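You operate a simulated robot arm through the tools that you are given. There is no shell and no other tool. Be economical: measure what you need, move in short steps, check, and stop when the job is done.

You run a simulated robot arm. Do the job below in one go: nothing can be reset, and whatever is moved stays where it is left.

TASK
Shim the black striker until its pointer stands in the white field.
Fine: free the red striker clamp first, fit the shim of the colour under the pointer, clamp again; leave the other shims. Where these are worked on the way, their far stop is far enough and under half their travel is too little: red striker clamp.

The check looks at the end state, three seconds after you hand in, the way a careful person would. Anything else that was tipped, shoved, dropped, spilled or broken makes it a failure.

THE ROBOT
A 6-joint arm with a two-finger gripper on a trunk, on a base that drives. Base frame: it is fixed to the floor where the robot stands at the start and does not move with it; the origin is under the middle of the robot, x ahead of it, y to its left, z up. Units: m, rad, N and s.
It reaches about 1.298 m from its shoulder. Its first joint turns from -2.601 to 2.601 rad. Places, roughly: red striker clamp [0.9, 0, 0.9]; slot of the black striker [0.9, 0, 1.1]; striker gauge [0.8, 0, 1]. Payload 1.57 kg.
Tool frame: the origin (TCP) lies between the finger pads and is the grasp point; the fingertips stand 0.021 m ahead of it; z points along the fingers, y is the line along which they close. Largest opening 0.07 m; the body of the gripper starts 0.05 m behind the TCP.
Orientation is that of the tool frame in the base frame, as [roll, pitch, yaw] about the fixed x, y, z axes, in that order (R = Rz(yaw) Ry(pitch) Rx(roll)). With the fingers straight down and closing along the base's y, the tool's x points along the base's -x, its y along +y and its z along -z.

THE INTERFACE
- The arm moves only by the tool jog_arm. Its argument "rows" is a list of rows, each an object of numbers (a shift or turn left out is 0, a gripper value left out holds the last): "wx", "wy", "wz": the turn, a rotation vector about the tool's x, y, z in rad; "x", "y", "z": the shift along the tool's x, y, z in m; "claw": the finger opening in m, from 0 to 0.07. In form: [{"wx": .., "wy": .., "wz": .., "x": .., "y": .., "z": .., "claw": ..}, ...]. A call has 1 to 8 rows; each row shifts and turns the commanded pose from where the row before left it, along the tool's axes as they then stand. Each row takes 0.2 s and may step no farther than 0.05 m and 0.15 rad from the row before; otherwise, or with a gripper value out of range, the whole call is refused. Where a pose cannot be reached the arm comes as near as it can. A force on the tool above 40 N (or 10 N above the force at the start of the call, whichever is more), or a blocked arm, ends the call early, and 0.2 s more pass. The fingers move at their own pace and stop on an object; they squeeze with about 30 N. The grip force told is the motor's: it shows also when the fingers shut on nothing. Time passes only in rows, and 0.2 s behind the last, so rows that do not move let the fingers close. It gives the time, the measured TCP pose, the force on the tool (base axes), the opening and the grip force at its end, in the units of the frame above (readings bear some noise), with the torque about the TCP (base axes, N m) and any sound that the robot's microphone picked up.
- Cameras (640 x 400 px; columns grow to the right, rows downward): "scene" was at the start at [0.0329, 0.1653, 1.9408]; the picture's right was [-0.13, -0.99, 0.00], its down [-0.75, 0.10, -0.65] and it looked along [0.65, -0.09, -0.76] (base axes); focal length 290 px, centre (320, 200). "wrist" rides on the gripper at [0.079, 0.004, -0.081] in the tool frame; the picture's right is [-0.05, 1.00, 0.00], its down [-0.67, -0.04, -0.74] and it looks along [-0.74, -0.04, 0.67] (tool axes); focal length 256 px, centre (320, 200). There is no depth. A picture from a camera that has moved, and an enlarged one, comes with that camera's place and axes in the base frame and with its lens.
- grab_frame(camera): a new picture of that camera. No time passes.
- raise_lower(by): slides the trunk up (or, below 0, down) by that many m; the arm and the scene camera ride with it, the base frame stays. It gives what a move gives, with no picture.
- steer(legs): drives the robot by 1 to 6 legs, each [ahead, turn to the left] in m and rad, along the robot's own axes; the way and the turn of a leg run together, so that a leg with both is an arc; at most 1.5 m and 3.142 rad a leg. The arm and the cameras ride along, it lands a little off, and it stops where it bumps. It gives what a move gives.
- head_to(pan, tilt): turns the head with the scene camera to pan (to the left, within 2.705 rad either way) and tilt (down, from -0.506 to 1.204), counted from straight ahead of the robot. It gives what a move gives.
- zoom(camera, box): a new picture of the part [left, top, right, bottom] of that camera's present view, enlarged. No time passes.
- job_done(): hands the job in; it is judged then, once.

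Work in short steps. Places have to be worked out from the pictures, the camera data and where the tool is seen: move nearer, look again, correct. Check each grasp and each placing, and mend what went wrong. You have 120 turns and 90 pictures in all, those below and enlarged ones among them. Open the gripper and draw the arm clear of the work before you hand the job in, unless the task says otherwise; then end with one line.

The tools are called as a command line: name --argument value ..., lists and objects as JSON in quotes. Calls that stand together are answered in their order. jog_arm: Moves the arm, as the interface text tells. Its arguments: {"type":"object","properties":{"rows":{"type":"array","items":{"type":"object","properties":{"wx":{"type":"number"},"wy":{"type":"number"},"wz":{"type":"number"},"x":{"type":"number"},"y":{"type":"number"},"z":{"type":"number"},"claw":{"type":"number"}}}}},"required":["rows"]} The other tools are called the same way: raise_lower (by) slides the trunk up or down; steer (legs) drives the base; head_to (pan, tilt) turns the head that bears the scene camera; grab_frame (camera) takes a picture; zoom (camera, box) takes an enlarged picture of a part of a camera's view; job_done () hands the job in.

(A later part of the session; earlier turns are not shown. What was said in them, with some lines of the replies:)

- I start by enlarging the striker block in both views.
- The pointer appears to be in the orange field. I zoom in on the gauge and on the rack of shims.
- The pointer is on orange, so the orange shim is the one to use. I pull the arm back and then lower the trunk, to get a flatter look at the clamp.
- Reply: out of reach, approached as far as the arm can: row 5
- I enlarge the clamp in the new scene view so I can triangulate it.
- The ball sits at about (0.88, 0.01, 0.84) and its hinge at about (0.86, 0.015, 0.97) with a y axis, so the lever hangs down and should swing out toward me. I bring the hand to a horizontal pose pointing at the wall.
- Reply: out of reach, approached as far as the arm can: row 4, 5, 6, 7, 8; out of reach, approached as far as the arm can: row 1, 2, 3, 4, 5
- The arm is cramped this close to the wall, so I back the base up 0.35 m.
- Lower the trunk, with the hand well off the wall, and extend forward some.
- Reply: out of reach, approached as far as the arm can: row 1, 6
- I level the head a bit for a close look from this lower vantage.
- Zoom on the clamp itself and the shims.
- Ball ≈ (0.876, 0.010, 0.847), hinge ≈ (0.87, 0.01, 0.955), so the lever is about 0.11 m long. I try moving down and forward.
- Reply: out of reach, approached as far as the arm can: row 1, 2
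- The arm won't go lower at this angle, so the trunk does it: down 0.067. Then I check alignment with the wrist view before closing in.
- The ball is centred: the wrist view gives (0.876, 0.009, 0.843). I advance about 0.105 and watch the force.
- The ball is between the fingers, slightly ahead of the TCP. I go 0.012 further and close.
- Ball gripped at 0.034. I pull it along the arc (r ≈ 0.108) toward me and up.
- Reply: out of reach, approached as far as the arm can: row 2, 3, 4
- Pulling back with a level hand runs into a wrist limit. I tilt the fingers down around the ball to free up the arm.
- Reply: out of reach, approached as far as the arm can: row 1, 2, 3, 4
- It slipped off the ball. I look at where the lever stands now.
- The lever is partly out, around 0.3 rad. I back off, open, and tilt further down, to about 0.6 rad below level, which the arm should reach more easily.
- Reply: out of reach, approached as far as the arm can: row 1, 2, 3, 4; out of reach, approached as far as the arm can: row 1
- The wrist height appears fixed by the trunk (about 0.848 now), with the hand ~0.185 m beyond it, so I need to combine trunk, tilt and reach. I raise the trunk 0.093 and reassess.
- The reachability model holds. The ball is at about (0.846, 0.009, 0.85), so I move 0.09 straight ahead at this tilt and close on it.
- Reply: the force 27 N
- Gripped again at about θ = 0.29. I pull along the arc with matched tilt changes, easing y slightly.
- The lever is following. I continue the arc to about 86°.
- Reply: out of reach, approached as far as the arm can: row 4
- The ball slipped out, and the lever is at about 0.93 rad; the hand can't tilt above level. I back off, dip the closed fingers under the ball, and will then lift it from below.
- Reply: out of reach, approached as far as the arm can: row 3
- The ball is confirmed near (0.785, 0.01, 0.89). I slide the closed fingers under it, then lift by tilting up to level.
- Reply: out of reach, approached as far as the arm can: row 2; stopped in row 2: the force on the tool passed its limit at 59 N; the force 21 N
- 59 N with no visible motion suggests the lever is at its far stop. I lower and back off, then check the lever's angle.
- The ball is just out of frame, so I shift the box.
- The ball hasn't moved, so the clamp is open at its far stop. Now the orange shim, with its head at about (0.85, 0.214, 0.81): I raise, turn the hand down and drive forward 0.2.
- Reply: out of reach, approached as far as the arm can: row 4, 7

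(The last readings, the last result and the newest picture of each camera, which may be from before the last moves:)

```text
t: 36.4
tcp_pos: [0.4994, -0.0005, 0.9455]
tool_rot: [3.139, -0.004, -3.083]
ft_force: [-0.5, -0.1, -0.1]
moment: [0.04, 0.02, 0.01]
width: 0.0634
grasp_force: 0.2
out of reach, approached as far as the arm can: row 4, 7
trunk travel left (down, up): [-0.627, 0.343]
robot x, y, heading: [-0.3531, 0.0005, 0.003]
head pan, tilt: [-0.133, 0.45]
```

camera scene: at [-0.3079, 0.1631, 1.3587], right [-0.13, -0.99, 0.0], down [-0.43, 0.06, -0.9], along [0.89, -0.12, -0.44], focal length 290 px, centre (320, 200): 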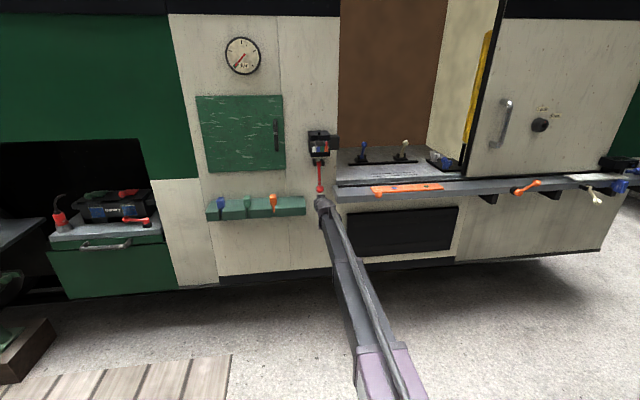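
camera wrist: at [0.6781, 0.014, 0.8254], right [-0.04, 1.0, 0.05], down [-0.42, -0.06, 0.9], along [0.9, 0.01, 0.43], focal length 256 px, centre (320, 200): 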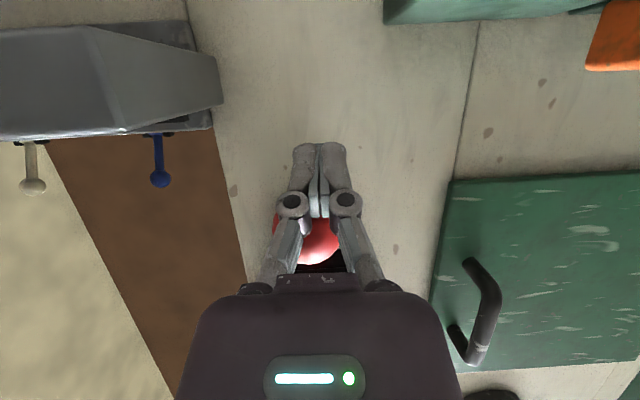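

Drive forward 0.2, then shift left toward the shim and straighten the yaw.

steer --legs '[[0.2, 0]]'

jog_arm --rows '[{"y": 0.05, "wz": 0.03}, {"y": 0.05, "wz": 0.029}, {"y": 0.05}, {"y": 0.05}, {"y": 0.0}]'

grab_frame --camera "wrist"

head_to --pan 0.05 --tilt 0.6

grab_frame --camera "scene"

```text
t: 38.2
tcp_pos: [0.7002, 0.0019, 0.9443]
tool_rot: [3.141, -0.001, -3.079]
ft_force: [0.6, 0.8, 0.6]
moment: [0.01, -0.04, -0.01]
width: 0.0698
grasp_force: 0.0
trunk travel left (down, up): [-0.627, 0.343]
robot x, y, heading: [-0.155, 0.0075, 0.006]
head pan, tilt: [-0.133, 0.45]
```

```text
t: 39.4
tcp_pos: [0.6953, 0.2027, 0.9453]
tool_rot: [3.139, -0.003, -3.137]
ft_force: [0.8, 0.2, -0.2]
moment: [0.01, 0.03, 0.01]
width: 0.0701
grasp_force: 0.1
trunk travel left (down, up): [-0.627, 0.343]
robot x, y, heading: [-0.1578, 0.0061, 0.007]
head pan, tilt: [-0.133, 0.45]
```

```text
51 pictures are left
camera wrist: at [0.6146, 0.2074, 1.0271], right [0.05, 1.0, 0.0], down [0.67, -0.03, 0.74], along [0.74, -0.04, -0.67], focal length 256 px, centre (320, 200)
```

wrist: 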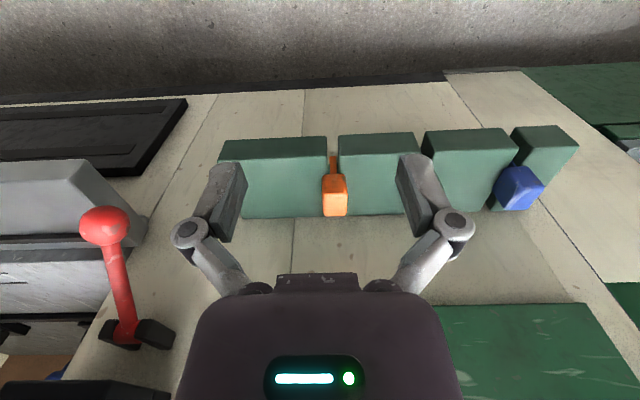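

```text
t: 40.1
tcp_pos: [0.6947, 0.2011, 0.9459]
tool_rot: [3.141, -0.002, -3.138]
ft_force: [0.3, 1.2, 0.5]
moment: [-0.04, -0.03, 0.01]
width: 0.0703
grasp_force: 0.0
trunk travel left (down, up): [-0.627, 0.343]
robot x, y, heading: [-0.1555, 0.0033, 0.003]
head pan, tilt: [0.051, 0.6]
```

```text
50 pictures are left
camera scene: at [-0.1123, 0.1805, 1.6283], right [0.05, -1.0, 0.0], down [-0.56, -0.03, -0.83], along [0.82, 0.04, -0.56], focal length 290 px, centre (320, 200)
```

scene: 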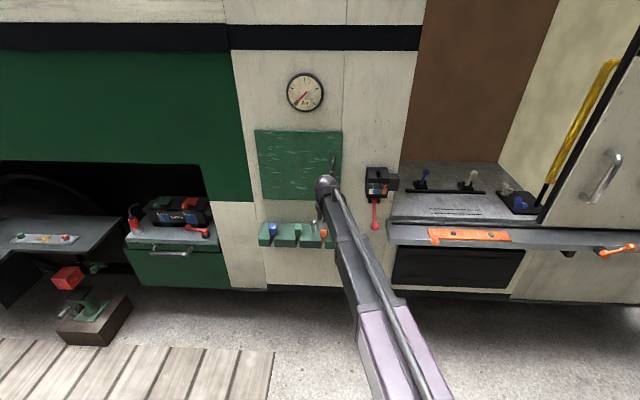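

The door handle above the rack would foul a straight-down hand, so a tilted approach is better. I zoom in on the orange shim for details.

zoom --camera "wrist" --box '[280, 130, 390, 230]'

zoom --camera "scene" --box '[250, 140, 400, 260]'

```text
4.00 times, centred on (335, 180) of wrist
camera zoom: at [0.6147, 0.2069, 1.0271], right [0.05, 1.0, 0.0], down [0.67, -0.03, 0.74], along [0.74, -0.04, -0.67], focal length 1024 px, centre (260, 280)
```

zoom: 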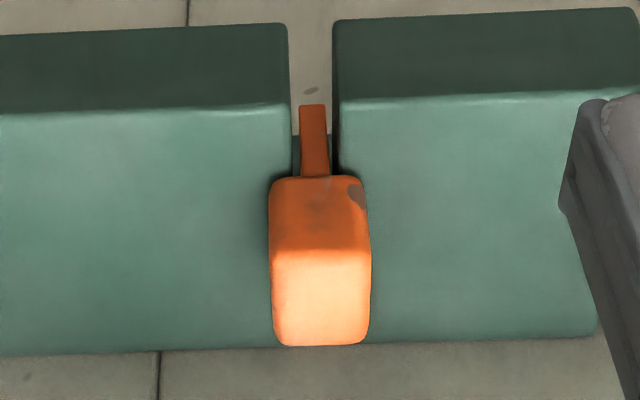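

```text
3.33 times, centred on (325, 200) of scene
camera zoom: at [-0.1123, 0.1805, 1.6283], right [0.05, -1.0, 0.0], down [-0.56, -0.03, -0.83], along [0.82, 0.04, -0.56], focal length 968 px, centre (303, 200)
```

zoom: 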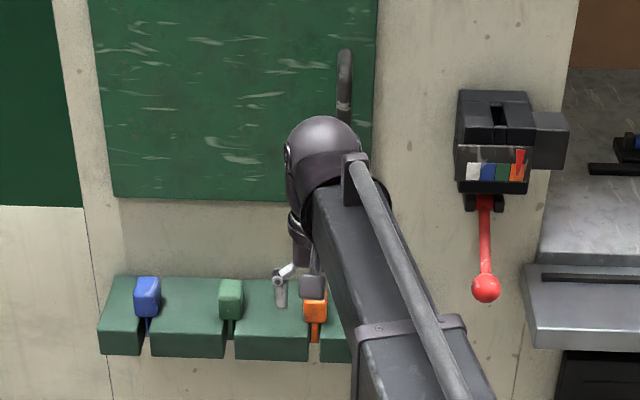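

The head is about 0.03×0.04×0.03, centred near (0.852, 0.213, 0.806) on a rack top of about 0.79. I draw back, tilt to ~0.6 below level, then lower the trunk.

jog_arm --rows '[{"x": 0.05, "y": 0.006}, {"x": 0.05, "y": 0.006}]'

jog_arm --rows '[{"wy": -0.1386, "x": -0.0256}, {"wy": -0.1386, "x": -0.0256}, {"wy": -0.1386, "x": -0.0256}, {"wy": -0.1386, "x": -0.0256}, {"wy": -0.1386, "x": -0.0256}, {"wy": -0.1386, "x": -0.0256}, {"wy": -0.1386, "x": -0.0256}]'

raise_lower --by -0.18

grab_frame --camera "wrist"

```text
refused: row 1 steps farther than a row can; nothing moved
```

```text
t: 41.7
tcp_pos: [0.8519, 0.2039, 1.0252]
tool_rot: [3.137, 0.972, -3.14]
ft_force: [1.1, 0.1, -0.3]
moment: [0.01, 0.0, 0.0]
width: 0.0699
grasp_force: 0.1
out of reach, approached as far as the arm can: row 2, 5
trunk travel left (down, up): [-0.627, 0.343]
robot x, y, heading: [-0.151, 0.0044, 0.002]
head pan, tilt: [0.051, 0.6]
```

```text
t: 43.7
tcp_pos: [0.8517, 0.2012, 0.8468]
tool_rot: [3.138, 0.969, -3.14]
ft_force: [0.6, 1.0, -0.9]
moment: [-0.02, -0.03, -0.02]
width: 0.0702
grasp_force: 0.0
trunk travel left (down, up): [-0.447, 0.523]
robot x, y, heading: [-0.1527, 0.0, 0.007]
head pan, tilt: [0.051, 0.6]
```

```text
47 pictures are left
camera wrist: at [0.7396, 0.2073, 0.8272], right [0.03, 1.0, 0.05], down [-0.24, -0.04, 0.97], along [0.97, -0.04, 0.23], focal length 256 px, centre (320, 200)
```

wrist: 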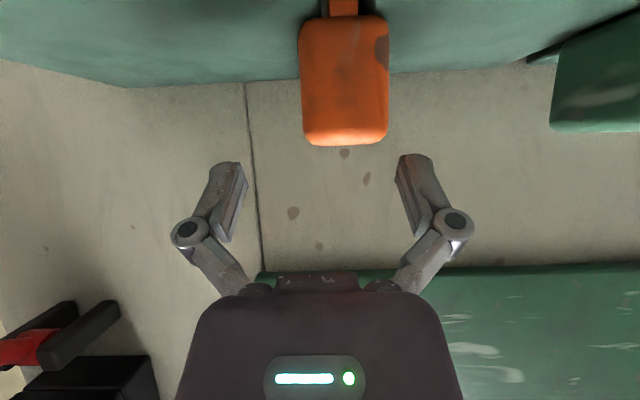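

The refused retreat did no harm: the hand is above the head without contact. I align y by +0.011, then lower the trunk 0.035.

jog_arm --rows '[{"y": 0.0115}]'

raise_lower --by -0.033

grab_frame --camera "wrist"

```text
t: 44.1
tcp_pos: [0.8517, 0.2157, 0.8463]
tool_rot: [3.14, 0.969, -3.141]
ft_force: [0.3, 0.4, 0.5]
moment: [0.0, 0.01, -0.01]
width: 0.07
grasp_force: 0.0
trunk travel left (down, up): [-0.447, 0.523]
robot x, y, heading: [-0.1539, 0.005, 0.003]
head pan, tilt: [0.051, 0.6]
```

```text
t: 44.9
tcp_pos: [0.8522, 0.2152, 0.8127]
tool_rot: [3.139, 0.968, -3.139]
ft_force: [0.5, 0.6, 0.1]
moment: [-0.01, -0.03, 0.04]
width: 0.0701
grasp_force: 0.0
trunk travel left (down, up): [-0.414, 0.556]
robot x, y, heading: [-0.1556, 0.0029, 0.004]
head pan, tilt: [0.051, 0.6]
```

```text
46 pictures are left
camera wrist: at [0.7399, 0.2187, 0.7942], right [0.03, 1.0, 0.05], down [-0.24, -0.04, 0.97], along [0.97, -0.04, 0.23], focal length 256 px, centre (320, 200)
```

wrist: 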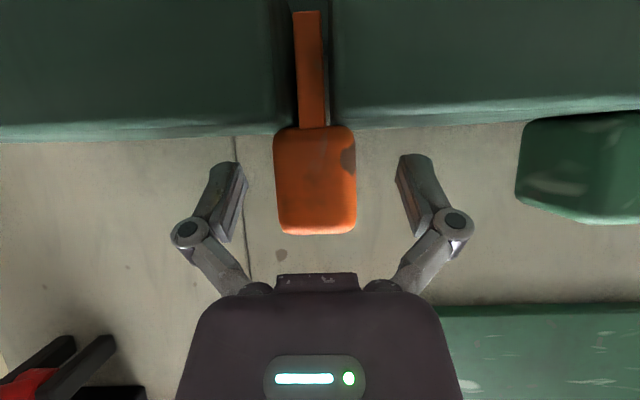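

The head is centred between the fingers and the tips clear the rack. Close on it.

jog_arm --rows '[{"claw": 0.04}, {"claw": 0.025}, {"claw": 0.02}, {"claw": 0.02}]'

raise_lower --by 0.03

grab_frame --camera "wrist"

```text
t: 45.9
tcp_pos: [0.8518, 0.2132, 0.8143]
tool_rot: [3.137, 0.967, -3.14]
ft_force: [-0.7, -0.9, 2.4]
moment: [-0.02, -0.03, -0.04]
width: 0.0294
grasp_force: 29.7
trunk travel left (down, up): [-0.414, 0.556]
robot x, y, heading: [-0.156, 0.0035, 0.01]
head pan, tilt: [0.051, 0.6]
```

```text
t: 46.6
tcp_pos: [0.852, 0.2148, 0.8428]
tool_rot: [3.138, 0.97, -3.138]
ft_force: [-1.0, -1.0, -1.5]
moment: [0.03, 0.01, -0.01]
width: 0.0293
grasp_force: 30.6
trunk travel left (down, up): [-0.444, 0.526]
robot x, y, heading: [-0.1571, 0.0039, 0.004]
head pan, tilt: [0.051, 0.6]
```

```text
45 pictures are left
camera wrist: at [0.7401, 0.2188, 0.8239], right [0.03, 1.0, 0.05], down [-0.24, -0.04, 0.97], along [0.97, -0.04, 0.23], focal length 256 px, centre (320, 200)
```

wrist: 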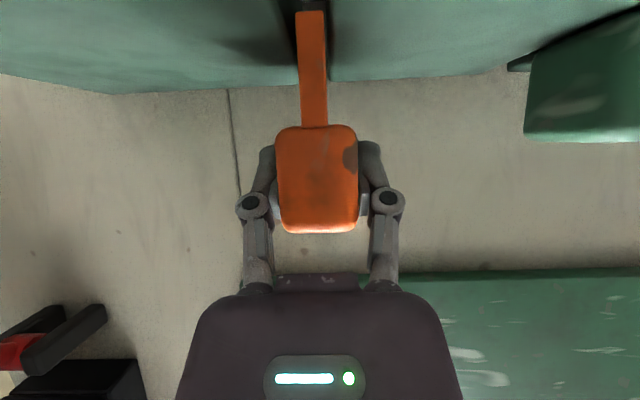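

Held at 0.029. I lift it clear of the rack, then draw back and rise above the striker.

raise_lower --by 0.07

jog_arm --rows '[{"z": -0.033, "x": 0.0226}, {"z": -0.033, "x": 0.0226}]'

raise_lower --by 0.28

grab_frame --camera "scene"

```text
t: 47.7
tcp_pos: [0.8528, 0.2139, 0.9137]
tool_rot: [3.138, 0.968, -3.141]
ft_force: [-0.2, -0.1, -1.1]
moment: [0.03, 0.0, -0.04]
width: 0.0297
grasp_force: 30.5
trunk travel left (down, up): [-0.514, 0.456]
robot x, y, heading: [-0.1573, 0.0035, 0.001]
head pan, tilt: [0.051, 0.6]
```

```text
t: 48.3
tcp_pos: [0.7722, 0.2131, 0.9139]
tool_rot: [3.139, 0.967, -3.14]
ft_force: [-0.3, 0.0, -0.4]
moment: [0.04, 0.03, 0.0]
width: 0.0296
grasp_force: 30.4
trunk travel left (down, up): [-0.514, 0.456]
robot x, y, heading: [-0.1568, -0.0012, 0.001]
head pan, tilt: [0.051, 0.6]
```

```text
t: 51.2
tcp_pos: [0.7728, 0.2132, 1.1926]
tool_rot: [3.139, 0.967, -3.139]
ft_force: [-1.3, -0.2, -0.3]
moment: [-0.04, -0.04, 0.0]
width: 0.0294
grasp_force: 29.9
trunk travel left (down, up): [-0.794, 0.176]
robot x, y, heading: [-0.1552, 0.0011, 0.0]
head pan, tilt: [0.051, 0.6]
```

```text
44 pictures are left
camera scene: at [-0.1121, 0.1806, 1.7952], right [0.05, -1.0, 0.0], down [-0.56, -0.03, -0.82], along [0.82, 0.04, -0.57], focal length 290 px, centre (320, 200)
```

scene: 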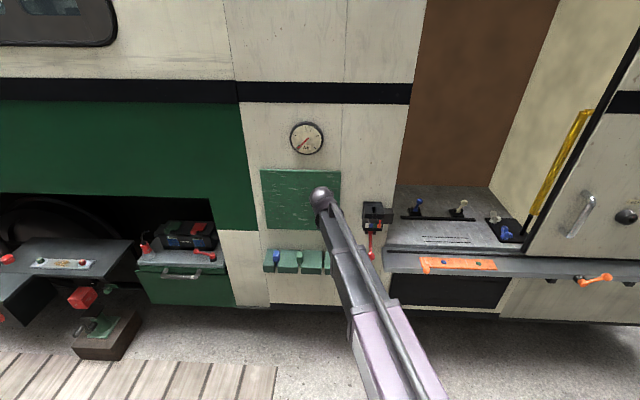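

Before covering it, I take a detailed view of the slot from here.

zoom --camera "scene" --box '[350, 190, 405, 245]'

grab_frame --camera "wrist"

```text
7.27 times, centred on (378, 218) of scene
camera zoom: at [-0.1121, 0.1806, 1.7952], right [0.05, -1.0, 0.0], down [-0.56, -0.03, -0.82], along [0.82, 0.04, -0.57], focal length 2113 px, centre (-98, 73)
```

zoom: 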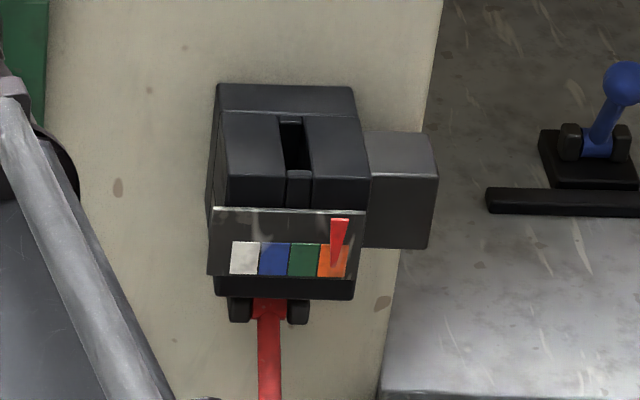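

```text
42 pictures are left
camera wrist: at [0.6606, 0.2184, 1.1739], right [0.03, 1.0, 0.05], down [-0.24, -0.04, 0.97], along [0.97, -0.04, 0.23], focal length 256 px, centre (320, 200)
```

wrist: 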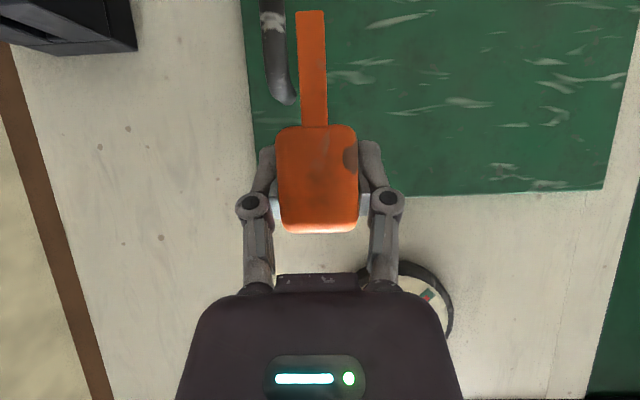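

The slot mouth is at about x 0.826–0.868, y 0.0105, z 1.094, and the plate bottom is now at about 1.135. I shift right to y ≈ 0.0105 while still drawn back.

jog_arm --rows '[{"y": -0.05}, {"y": -0.05}, {"y": -0.05}, {"y": -0.05}, {"y": -0.003}, {"y": 0}]'

grab_frame --camera "wrist"

grab_frame --camera "scene"

```text
t: 52.6
tcp_pos: [0.7742, 0.0113, 1.1925]
tool_rot: [3.138, 0.967, -3.138]
ft_force: [0.0, 0.5, -0.9]
moment: [-0.02, -0.01, 0.01]
width: 0.0295
grasp_force: 30.3
trunk travel left (down, up): [-0.794, 0.176]
robot x, y, heading: [-0.1551, 0.003, 0.004]
head pan, tilt: [0.051, 0.6]
```

```text
41 pictures are left
camera wrist: at [0.6624, 0.0153, 1.174], right [0.03, 1.0, 0.05], down [-0.24, -0.04, 0.97], along [0.97, -0.04, 0.23], focal length 256 px, centre (320, 200)
```

wrist: 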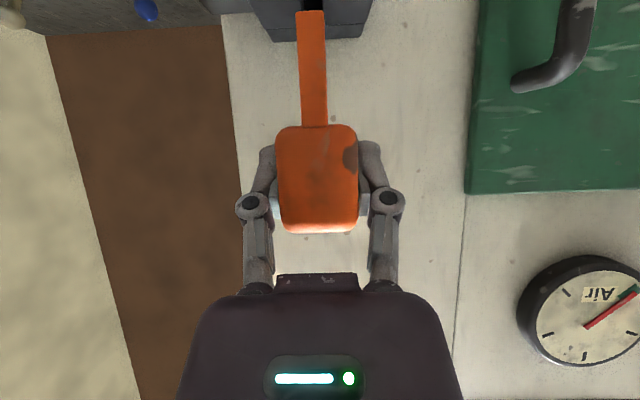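

```text
40 pictures are left
camera scene: at [-0.1122, 0.1803, 1.7953], right [0.05, -1.0, 0.0], down [-0.56, -0.03, -0.83], along [0.82, 0.04, -0.56], focal length 290 px, centre (320, 200)
```

scene: 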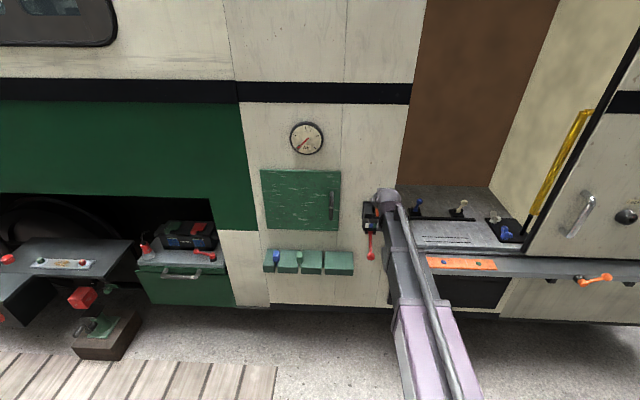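

Aligned with the slot from the camera's view. I advance 0.075 level to place the plate over the mouth.

jog_arm --rows '[{"z": 0.0206, "x": -0.0142}, {"z": 0.0206, "x": -0.0142}, {"z": 0.0206, "x": -0.0142}, {"z": 0}]'

grab_frame --camera "wrist"

head_to --pan -0.13 --tilt 0.6

zoom --camera "scene" --box '[270, 150, 390, 250]'

```text
t: 53.6
tcp_pos: [0.8484, 0.0103, 1.1943]
tool_rot: [3.137, 0.968, -3.142]
ft_force: [-0.3, -0.5, -1.1]
moment: [-0.01, -0.04, 0.0]
width: 0.0295
grasp_force: 29.8
trunk travel left (down, up): [-0.794, 0.176]
robot x, y, heading: [-0.1553, 0.0042, -0.001]
head pan, tilt: [0.051, 0.6]
```

```text
39 pictures are left
camera wrist: at [0.7359, 0.0155, 1.1742], right [0.03, 1.0, 0.05], down [-0.23, -0.04, 0.97], along [0.97, -0.04, 0.23], focal length 256 px, centre (320, 200)
```

wrist: 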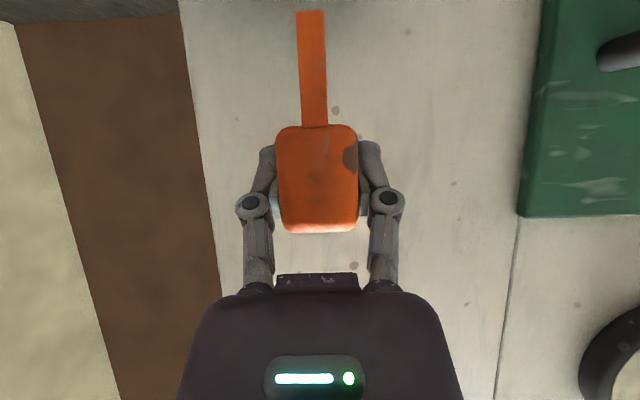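

```text
t: 54.3
tcp_pos: [0.8487, 0.0099, 1.193]
tool_rot: [3.139, 0.967, -3.139]
ft_force: [0.5, 0.5, -1.1]
moment: [0.01, 0.07, 0.03]
width: 0.0295
grasp_force: 30.1
trunk travel left (down, up): [-0.794, 0.176]
robot x, y, heading: [-0.1568, 0.0045, 0.002]
head pan, tilt: [-0.129, 0.6]
```

```text
4.00 times, centred on (330, 200) of scene
camera zoom: at [-0.1128, 0.1647, 1.7952], right [-0.13, -0.99, 0.0], down [-0.56, 0.07, -0.83], along [0.82, -0.1, -0.56], focal length 1162 px, centre (280, 200)
```

zoom: 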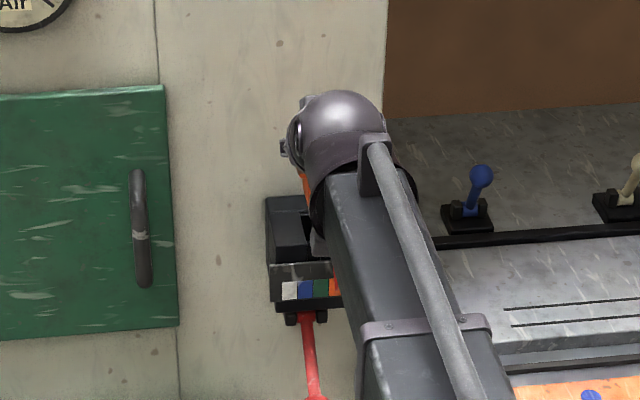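

The plate bottom is ~0.04 above the mouth. I lower 0.03 and look.

raise_lower --by -0.03

grab_frame --camera "wrist"

zoom --camera "scene" --box '[300, 170, 360, 230]'

```text
t: 55.0
tcp_pos: [0.8476, 0.0113, 1.1627]
tool_rot: [3.138, 0.967, -3.14]
ft_force: [-0.1, 0.1, -0.4]
moment: [0.04, 0.01, 0.03]
width: 0.0298
grasp_force: 30.3
trunk travel left (down, up): [-0.764, 0.206]
robot x, y, heading: [-0.1576, 0.0033, 0.001]
head pan, tilt: [-0.129, 0.6]
```

```text
37 pictures are left
camera wrist: at [0.7363, 0.0155, 1.144], right [0.03, 1.0, 0.05], down [-0.23, -0.04, 0.97], along [0.97, -0.04, 0.23], focal length 256 px, centre (320, 200)
```

wrist: 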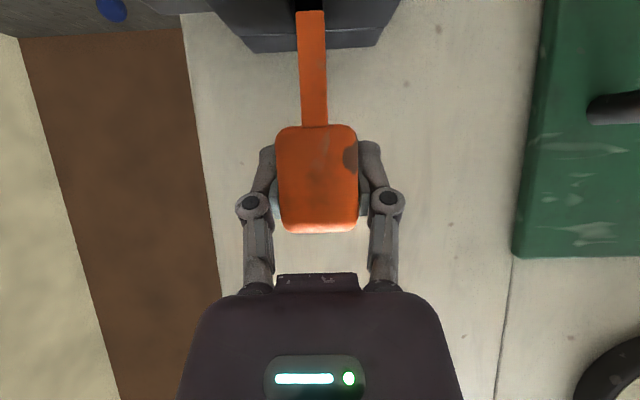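

```text
6.67 times, centred on (330, 200) of scene
camera zoom: at [-0.1129, 0.1646, 1.7652], right [-0.13, -0.99, 0.0], down [-0.56, 0.07, -0.83], along [0.82, -0.1, -0.56], focal length 1937 px, centre (253, 200)
```

zoom: 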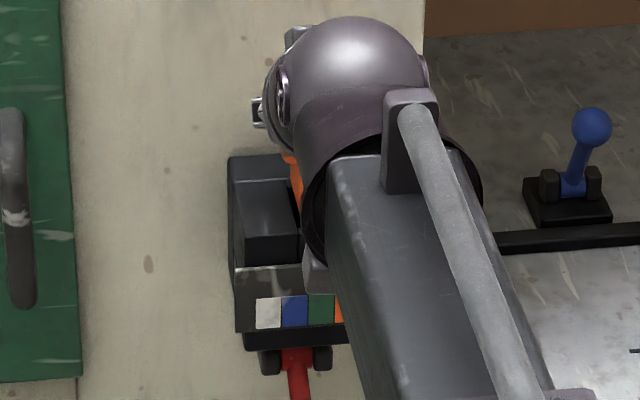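

Slot and plate look lined up in y. Zoom the wrist view at the plate tip.

zoom --camera "wrist" --box '[250, 0, 370, 75]'

```text
5.33 times, centred on (310, 38) of wrist
camera zoom: at [0.7363, 0.0155, 1.144], right [0.03, 1.0, 0.05], down [-0.23, -0.04, 0.97], along [0.97, -0.04, 0.23], focal length 1365 px, centre (373, 1067)
```

zoom: 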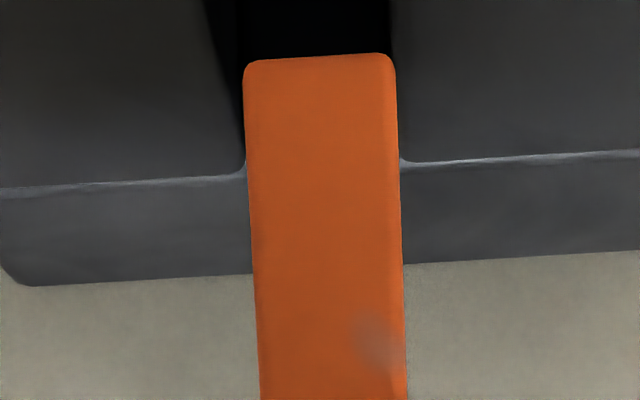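

The plate is about 2 mm left of slot centre (plate 0.009, slot 0.0135), so I shift -0.002 and lower 0.02 into the mouth.

jog_arm --rows '[{"y": -0.002}, {"y": 0}]'

raise_lower --by -0.02

zoom --camera "wrist" --box '[230, 0, 390, 100]'

```text
t: 55.6
tcp_pos: [0.8485, 0.0095, 1.1637]
tool_rot: [3.139, 0.965, -3.139]
ft_force: [0.1, -0.5, -0.8]
moment: [-0.04, -0.01, 0.01]
width: 0.0295
grasp_force: 29.7
trunk travel left (down, up): [-0.764, 0.206]
robot x, y, heading: [-0.1566, 0.0033, 0.005]
head pan, tilt: [-0.129, 0.6]
```

```text
t: 56.3
tcp_pos: [0.8468, 0.0081, 1.1452]
tool_rot: [3.138, 0.971, -3.138]
ft_force: [6.5, 1.3, 22.9]
moment: [-0.03, -0.09, 0.0]
width: 0.0296
grasp_force: 30.0
trunk travel left (down, up): [-0.744, 0.226]
robot x, y, heading: [-0.1581, 0.0034, 0.006]
head pan, tilt: [-0.129, 0.6]
```

```text
4.00 times, centred on (310, 50) of wrist
camera zoom: at [0.7356, 0.0137, 1.1258], right [0.03, 1.0, 0.05], down [-0.24, -0.04, 0.97], along [0.97, -0.04, 0.24], focal length 1024 px, centre (360, 800)
```

zoom: 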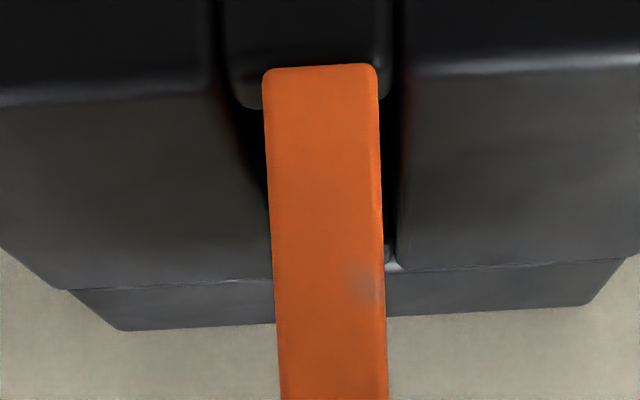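

23 N of contact: the plate tip has landed on the slot's front lip, about 7–8 mm short. I raise 0.01, go forward 0.01, and look.

raise_lower --by 0.01

jog_arm --rows '[{"z": 0.0082, "x": -0.0057}, {"z": 0}]'

zoom --camera "wrist" --box '[230, 0, 390, 100]'

```text
t: 56.9
tcp_pos: [0.8474, 0.0092, 1.1521]
tool_rot: [3.137, 0.965, -3.14]
ft_force: [0.6, -0.6, -1.8]
moment: [0.05, -0.01, 0.01]
width: 0.0294
grasp_force: 30.3
trunk travel left (down, up): [-0.754, 0.216]
robot x, y, heading: [-0.1546, 0.0034, 0.007]
head pan, tilt: [-0.129, 0.6]
```

```text
t: 57.5
tcp_pos: [0.8585, 0.0086, 1.1536]
tool_rot: [3.136, 0.966, -3.141]
ft_force: [-0.6, 0.4, -1.3]
moment: [-0.03, 0.02, -0.03]
width: 0.0295
grasp_force: 29.7
trunk travel left (down, up): [-0.754, 0.216]
robot x, y, heading: [-0.1554, 0.0056, 0.001]
head pan, tilt: [-0.129, 0.6]
```

```text
4.00 times, centred on (310, 50) of wrist
camera zoom: at [0.7458, 0.0136, 1.134], right [0.03, 1.0, 0.05], down [-0.23, -0.04, 0.97], along [0.97, -0.04, 0.23], focal length 1024 px, centre (360, 800)
```

zoom: 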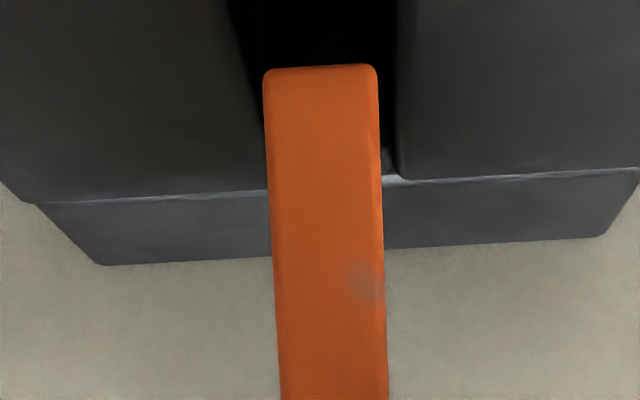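

The tip is now over open slot. I lower 0.016 and read the force.

raise_lower --by -0.016

zoom --camera "wrist" --box '[230, 0, 390, 100]'

```text
t: 58.1
tcp_pos: [0.8587, 0.0086, 1.1363]
tool_rot: [3.139, 0.965, -3.14]
ft_force: [-0.5, -0.6, -0.7]
moment: [0.03, -0.05, 0.01]
width: 0.0296
grasp_force: 30.5
trunk travel left (down, up): [-0.738, 0.232]
robot x, y, heading: [-0.1575, 0.0053, 0.0]
head pan, tilt: [-0.129, 0.6]
```

```text
4.00 times, centred on (310, 50) of wrist
camera zoom: at [0.7458, 0.0136, 1.118], right [0.03, 1.0, 0.05], down [-0.23, -0.04, 0.97], along [0.97, -0.04, 0.23], focal length 1024 px, centre (360, 800)
```

zoom: 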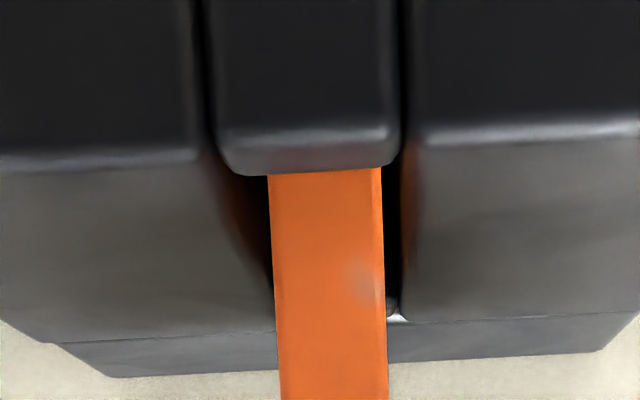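

The plate is inside the slot behind the lip with no force. I continue down 0.014.

raise_lower --by -0.014

grab_frame --camera "wrist"

```text
t: 58.7
tcp_pos: [0.8583, 0.0094, 1.1229]
tool_rot: [3.138, 0.966, -3.139]
ft_force: [-0.3, -1.1, -0.9]
moment: [0.01, -0.02, 0.0]
width: 0.0296
grasp_force: 30.4
trunk travel left (down, up): [-0.724, 0.246]
robot x, y, heading: [-0.1586, 0.0018, 0.003]
head pan, tilt: [-0.129, 0.6]
```

```text
31 pictures are left
camera wrist: at [0.7458, 0.0136, 1.1039], right [0.03, 1.0, 0.05], down [-0.23, -0.04, 0.97], along [0.97, -0.04, 0.23], focal length 256 px, centre (320, 200)
```

wrist: 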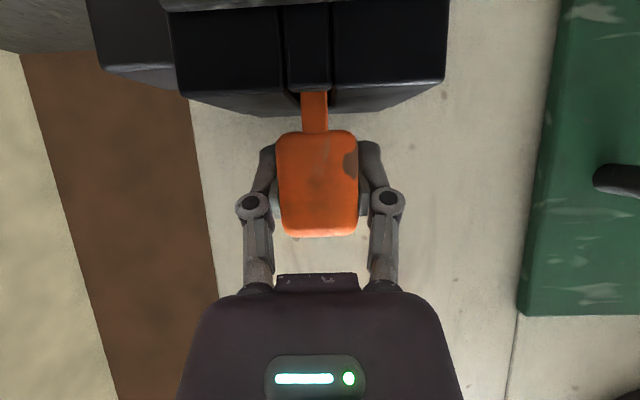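

About 1 cm remains. Lower in small steps until it seats.

raise_lower --by -0.007

grab_frame --camera "wrist"

```text
t: 59.3
tcp_pos: [0.8575, 0.0082, 1.1158]
tool_rot: [3.136, 0.966, -3.14]
ft_force: [-0.2, 0.0, -1.5]
moment: [-0.03, -0.05, 0.0]
width: 0.0295
grasp_force: 30.5
trunk travel left (down, up): [-0.717, 0.253]
robot x, y, heading: [-0.1546, 0.0039, 0.008]
head pan, tilt: [-0.129, 0.6]
```

```text
30 pictures are left
camera wrist: at [0.7459, 0.0136, 1.0969], right [0.03, 1.0, 0.05], down [-0.23, -0.04, 0.97], along [0.97, -0.04, 0.23], focal length 256 px, centre (320, 200)
```

wrist: 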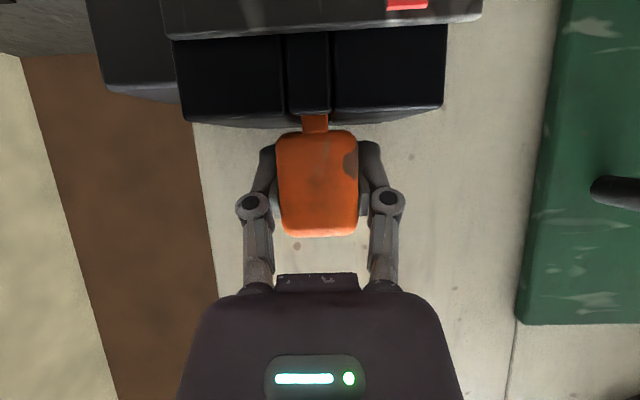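

The pointer tip already shows on the white side. I lower 0.004 more and read the force.

raise_lower --by -0.004

zoom --camera "wrist" --box '[240, 60, 400, 160]'

```text
t: 59.8
tcp_pos: [0.8588, 0.0097, 1.1126]
tool_rot: [3.139, 0.968, -3.139]
ft_force: [2.7, -0.1, 5.8]
moment: [-0.11, -0.26, 0.01]
width: 0.0295
grasp_force: 29.7
trunk travel left (down, up): [-0.713, 0.257]
robot x, y, heading: [-0.1605, 0.0029, 0.005]
head pan, tilt: [-0.129, 0.6]
```

```text
4.00 times, centred on (320, 110) of wrist
camera zoom: at [0.7457, 0.0136, 1.0936], right [0.03, 1.0, 0.05], down [-0.24, -0.04, 0.97], along [0.97, -0.04, 0.23], focal length 1024 px, centre (320, 560)
```

zoom: 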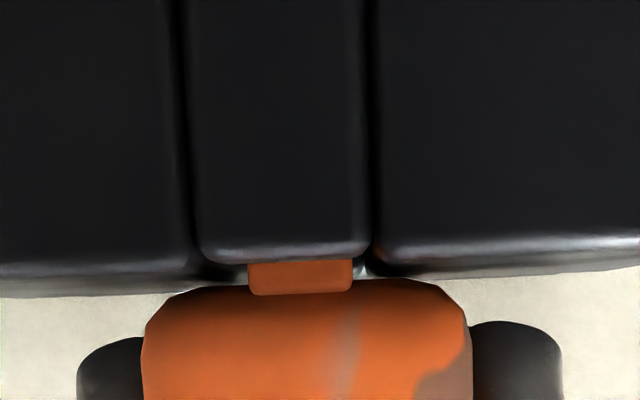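

6 N of contact, with the head bottom within about 1 mm of the cheeks. I press 0.002 more to confirm it's seated.

raise_lower --by -0.002

zoom --camera "wrist" --box '[160, 0, 480, 200]'

```text
t: 60.3
tcp_pos: [0.8569, 0.0093, 1.1126]
tool_rot: [3.138, 0.972, 3.141]
ft_force: [10.5, -0.3, 24.8]
moment: [-0.04, -0.69, 0.01]
width: 0.0297
grasp_force: 29.4
trunk travel left (down, up): [-0.711, 0.259]
robot x, y, heading: [-0.1557, 0.0006, 0.004]
head pan, tilt: [-0.129, 0.6]
```

```text
2.00 times, centred on (320, 100) of wrist
camera zoom: at [0.7456, 0.0137, 1.0929], right [0.03, 1.0, 0.05], down [-0.24, -0.04, 0.97], along [0.97, -0.04, 0.24], focal length 512 px, centre (320, 400)
```

zoom: 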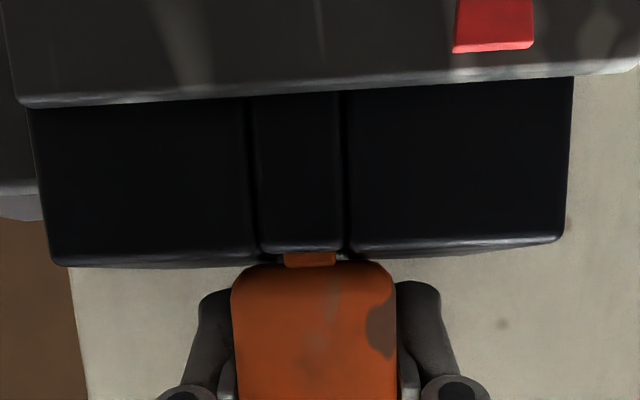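

It's seated at a hard stop. I relieve the pressure, open, and lift the hand clear.

raise_lower --by 0.0015

jog_arm --rows '[{"claw": 0.045}, {"claw": 0.07}, {"claw": 0.07}]'

raise_lower --by 0.06

jog_arm --rows '[{"z": -0.033, "x": 0.0226}, {"z": -0.033, "x": 0.0226}, {"z": -0.033, "x": 0.0226}, {"z": -0.033, "x": 0.0226}]'

grab_frame --camera "wrist"

```text
t: 60.9
tcp_pos: [0.8583, 0.0103, 1.113]
tool_rot: [3.137, 0.971, 3.141]
ft_force: [9.9, -0.2, 16.4]
moment: [-0.01, -0.79, -0.04]
width: 0.0294
grasp_force: 30.0
trunk travel left (down, up): [-0.713, 0.257]
robot x, y, heading: [-0.1542, 0.0048, 0.008]
head pan, tilt: [-0.129, 0.6]
```

```text
t: 61.6
tcp_pos: [0.8572, 0.0094, 1.1113]
tool_rot: [3.138, 0.965, -3.14]
ft_force: [0.1, -0.3, -0.4]
moment: [-0.02, 0.04, 0.01]
width: 0.0698
grasp_force: 0.0
trunk travel left (down, up): [-0.713, 0.257]
robot x, y, heading: [-0.159, 0.0004, 0.001]
head pan, tilt: [-0.129, 0.6]
```

```text
t: 62.6
tcp_pos: [0.8568, 0.0092, 1.1715]
tool_rot: [3.14, 0.965, -3.14]
ft_force: [-0.3, -0.4, -0.5]
moment: [0.02, 0.01, -0.02]
width: 0.07
grasp_force: 0.1
trunk travel left (down, up): [-0.773, 0.197]
robot x, y, heading: [-0.1547, 0.0061, -0.0]
head pan, tilt: [-0.129, 0.6]
```

```text
t: 63.6
tcp_pos: [0.697, 0.0083, 1.1721]
tool_rot: [3.138, 0.968, -3.14]
ft_force: [0.7, 0.6, 1.2]
moment: [0.05, 0.0, -0.01]
width: 0.07
grasp_force: 0.0
trunk travel left (down, up): [-0.773, 0.197]
robot x, y, heading: [-0.1572, 0.0039, 0.004]
head pan, tilt: [-0.129, 0.6]
```

```text
27 pictures are left
camera wrist: at [0.5853, 0.0125, 1.153], right [0.03, 1.0, 0.05], down [-0.23, -0.04, 0.97], along [0.97, -0.04, 0.23], focal length 256 px, centre (320, 200)
```

wrist: 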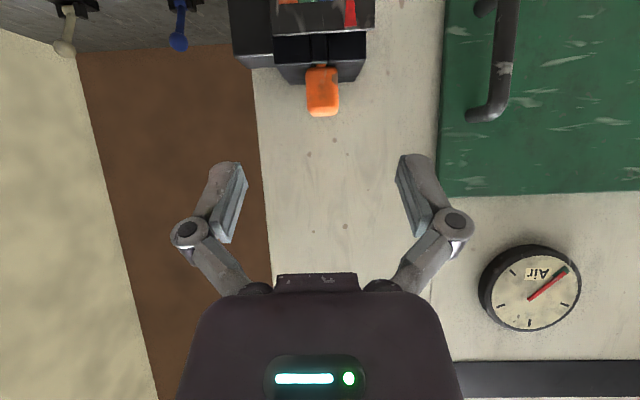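

The shim is in and the pointer has moved. To re-clamp I close the fingers and lower the hand in front of the lever ball; first I check the gauge.

raise_lower --by -0.302

jog_arm --rows '[{"wy": -0.107, "x": -0.0198, "claw": 0.03}, {"wy": -0.107, "x": -0.0198, "claw": 0.0}, {"z": 0, "claw": 0.0}, {"z": 0, "claw": 0.0}]'

grab_frame --camera "wrist"

zoom --camera "scene" --box '[270, 110, 390, 210]'

```text
t: 66.7
tcp_pos: [0.6981, 0.0075, 0.8694]
tool_rot: [3.138, 0.966, -3.14]
ft_force: [0.4, -0.1, 0.1]
moment: [-0.01, 0.02, 0.01]
width: 0.07
grasp_force: 0.0
trunk travel left (down, up): [-0.471, 0.499]
robot x, y, heading: [-0.1557, 0.0066, 0.006]
head pan, tilt: [-0.129, 0.6]
```

```text
t: 67.7
tcp_pos: [0.7183, 0.0078, 0.9039]
tool_rot: [3.135, 1.18, 3.141]
ft_force: [-0.5, 0.3, -0.3]
moment: [0.02, -0.03, 0.0]
width: 0.0
grasp_force: 28.4
trunk travel left (down, up): [-0.471, 0.499]
robot x, y, heading: [-0.1558, 0.0036, 0.003]
head pan, tilt: [-0.129, 0.6]
```

```text
26 pictures are left
camera wrist: at [0.6141, 0.0126, 0.8621], right [0.02, 1.0, 0.05], down [-0.43, -0.04, 0.9], along [0.9, -0.04, 0.43], focal length 256 px, centre (320, 200)
```

wrist: 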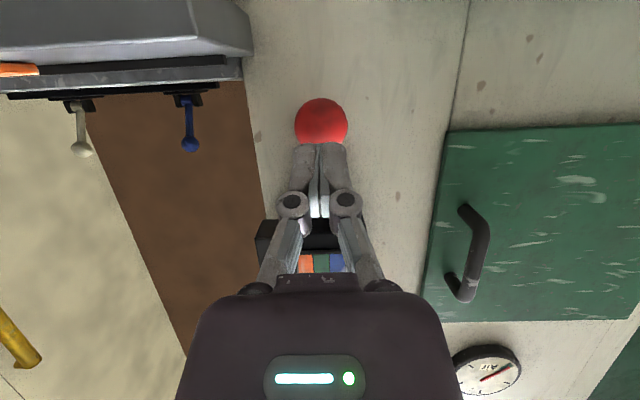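

```text
4.00 times, centred on (330, 160) of scene
camera zoom: at [-0.113, 0.1646, 1.4718], right [-0.13, -0.99, 0.0], down [-0.56, 0.07, -0.83], along [0.82, -0.1, -0.56], focal length 1162 px, centre (280, 360)
```

zoom: 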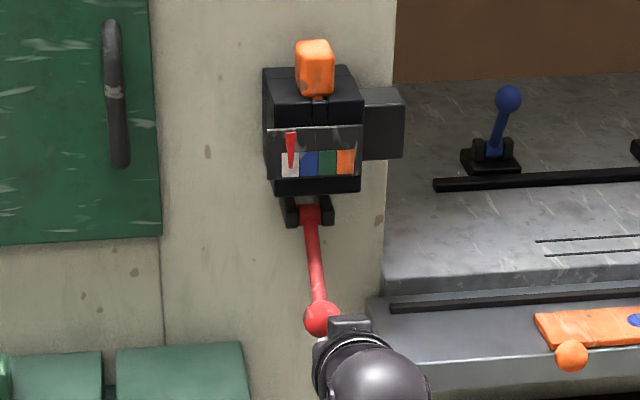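

The pointer stands in white. Now I push the ball along its arc back to the wall with the closed fingertips.

jog_arm --rows '[{"z": 0.0296, "x": -0.0121}, {"z": 0.023, "x": 0.0058, "wy": 0.089}, {"z": 0.0269, "x": -0.0013, "wy": 0.0754}, {"z": 0.026, "x": -0.0084, "wy": 0.046}, {"z": 0.0222, "x": -0.0132, "wy": 0.012}]'

grab_frame --camera "wrist"

zoom --camera "scene" --box '[270, 110, 390, 210]'

```text
t: 68.9
tcp_pos: [0.8474, 0.0088, 0.8682]
tool_rot: [3.137, 0.959, -3.138]
ft_force: [0.3, 0.4, -0.7]
moment: [0.01, -0.04, 0.02]
width: 0.0
grasp_force: 28.3
trunk travel left (down, up): [-0.471, 0.499]
robot x, y, heading: [-0.1564, 0.0053, 0.005]
head pan, tilt: [-0.129, 0.6]
```

```text
24 pictures are left
camera wrist: at [0.7353, 0.0132, 0.8501], right [0.03, 1.0, 0.05], down [-0.23, -0.04, 0.97], along [0.97, -0.04, 0.23], focal length 256 px, centre (320, 200)
```

wrist: 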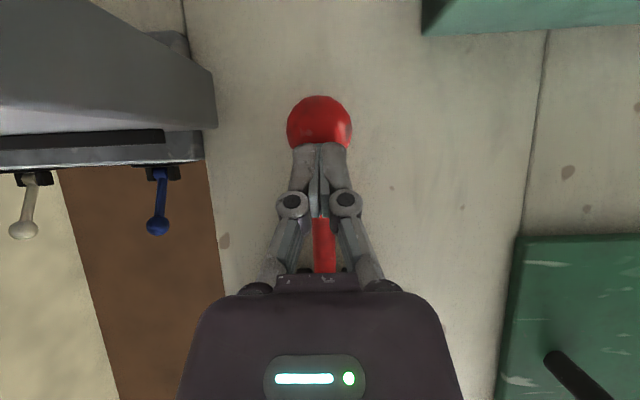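

```text
4.00 times, centred on (330, 160) of scene
camera zoom: at [-0.1128, 0.1646, 1.4717], right [-0.13, -0.99, 0.0], down [-0.56, 0.07, -0.83], along [0.82, -0.1, -0.56], focal length 1162 px, centre (280, 360)
```

zoom: 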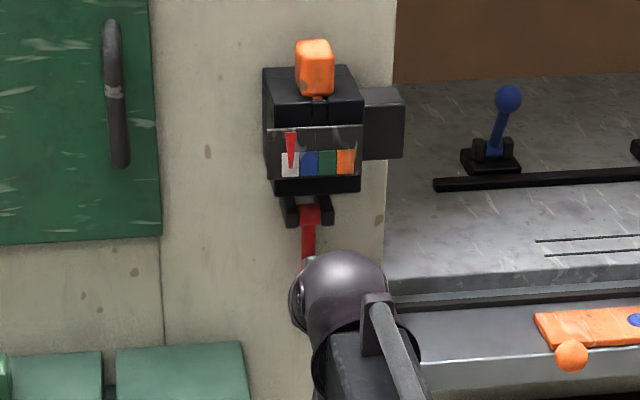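

The ball is back near 0.875. I push on gently until it meets its stop.

jog_arm --rows '[{"z": 0.0041, "x": -0.0029}, {"z": 0.0041, "x": -0.0029}, {"z": 0.0041, "x": -0.0029}, {"z": 0.0041, "x": -0.0029}]'

```text
t: 69.6
tcp_pos: [0.8531, 0.0092, 0.8715]
tool_rot: [3.14, 0.957, -3.139]
ft_force: [-13.2, -0.2, 18.4]
moment: [0.02, -0.02, 0.0]
width: 0.0059
grasp_force: 28.2
trunk travel left (down, up): [-0.471, 0.499]
robot x, y, heading: [-0.1575, 0.0032, 0.008]
head pan, tilt: [-0.129, 0.6]
stopped in row 3: the force on the tool passed its limit at 47 N (the readings are from after the stop); the commanded pose is now the measured one
```

At the stop (47 N). I back the hand off and check the lever, the pointer and the shims.

jog_arm --rows '[{"z": -0.033, "x": 0.0226}, {"z": -0.033, "x": 0.0226}, {"z": -0.033, "x": 0.0226}, {"z": -0.033, "x": 0.0226}, {"z": -0.033, "x": 0.0226, "claw": 0.05}]'

grab_frame --camera "wrist"

zoom --camera "scene" --box '[260, 110, 400, 220]'

```text
t: 70.8
tcp_pos: [0.6562, 0.0081, 0.8675]
tool_rot: [3.138, 0.954, -3.141]
ft_force: [0.8, 0.3, 0.1]
moment: [0.0, 0.01, 0.0]
width: 0.0496
grasp_force: 0.1
out of reach, approached as far as the arm can: row 5
trunk travel left (down, up): [-0.471, 0.499]
robot x, y, heading: [-0.1573, 0.0025, 0.004]
head pan, tilt: [-0.129, 0.6]
```

```text
22 pictures are left
camera wrist: at [0.5427, 0.0132, 0.8502], right [0.03, 1.0, 0.04], down [-0.22, -0.04, 0.97], along [0.97, -0.04, 0.22], focal length 256 px, centre (320, 200)
```

wrist: 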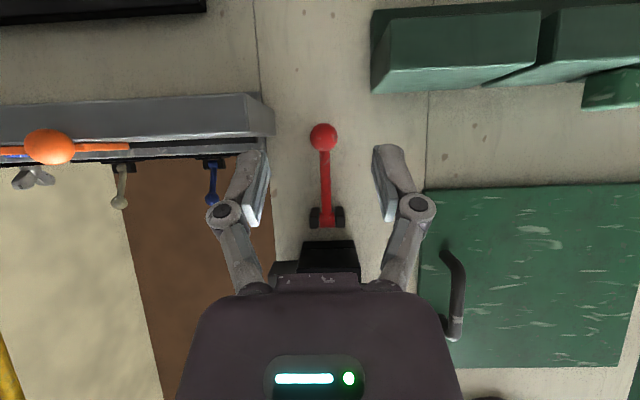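

```text
3.64 times, centred on (330, 165) of scene
camera zoom: at [-0.1132, 0.1646, 1.4718], right [-0.13, -0.99, 0.0], down [-0.56, 0.07, -0.83], along [0.82, -0.1, -0.56], focal length 1056 px, centre (284, 327)
```

zoom: 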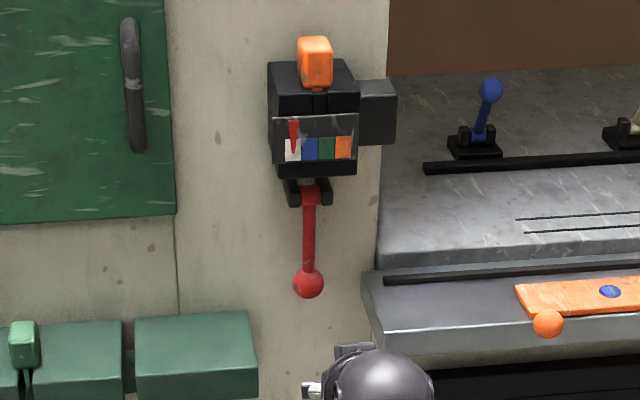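

The clamp lever hangs closed again at (0.872, 0.848), the pointer is in white, and the green and blue shims are untouched. I back the robot away for clearance.

steer --legs '[[-0.25, 0]]'

grab_frame --camera "scene"

```text
t: 72.9
tcp_pos: [0.4029, 0.0097, 0.8678]
tool_rot: [3.14, 0.956, -3.136]
ft_force: [0.8, 1.2, -0.9]
moment: [0.02, 0.0, -0.02]
width: 0.05
grasp_force: 0.2
trunk travel left (down, up): [-0.471, 0.499]
robot x, y, heading: [-0.4088, 0.0025, 0.007]
head pan, tilt: [-0.129, 0.6]
```

```text
20 pictures are left
camera scene: at [-0.3658, 0.1638, 1.4718], right [-0.12, -0.99, 0.0], down [-0.56, 0.07, -0.83], along [0.82, -0.1, -0.56], focal length 290 px, centre (320, 200)
```

scene: 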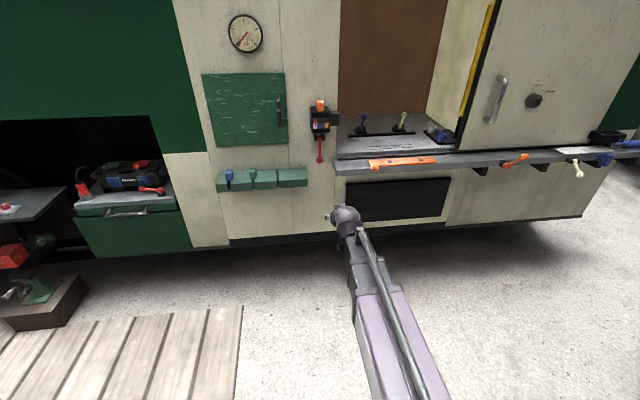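

Everything is in place and the arm is clear, so I hand in.

job_done

```text
The job is handed in.
```

The orange shim is seated in the black striker, its pointer stands in the white field, the red clamp is closed again, and the blue and green shims were left alone.
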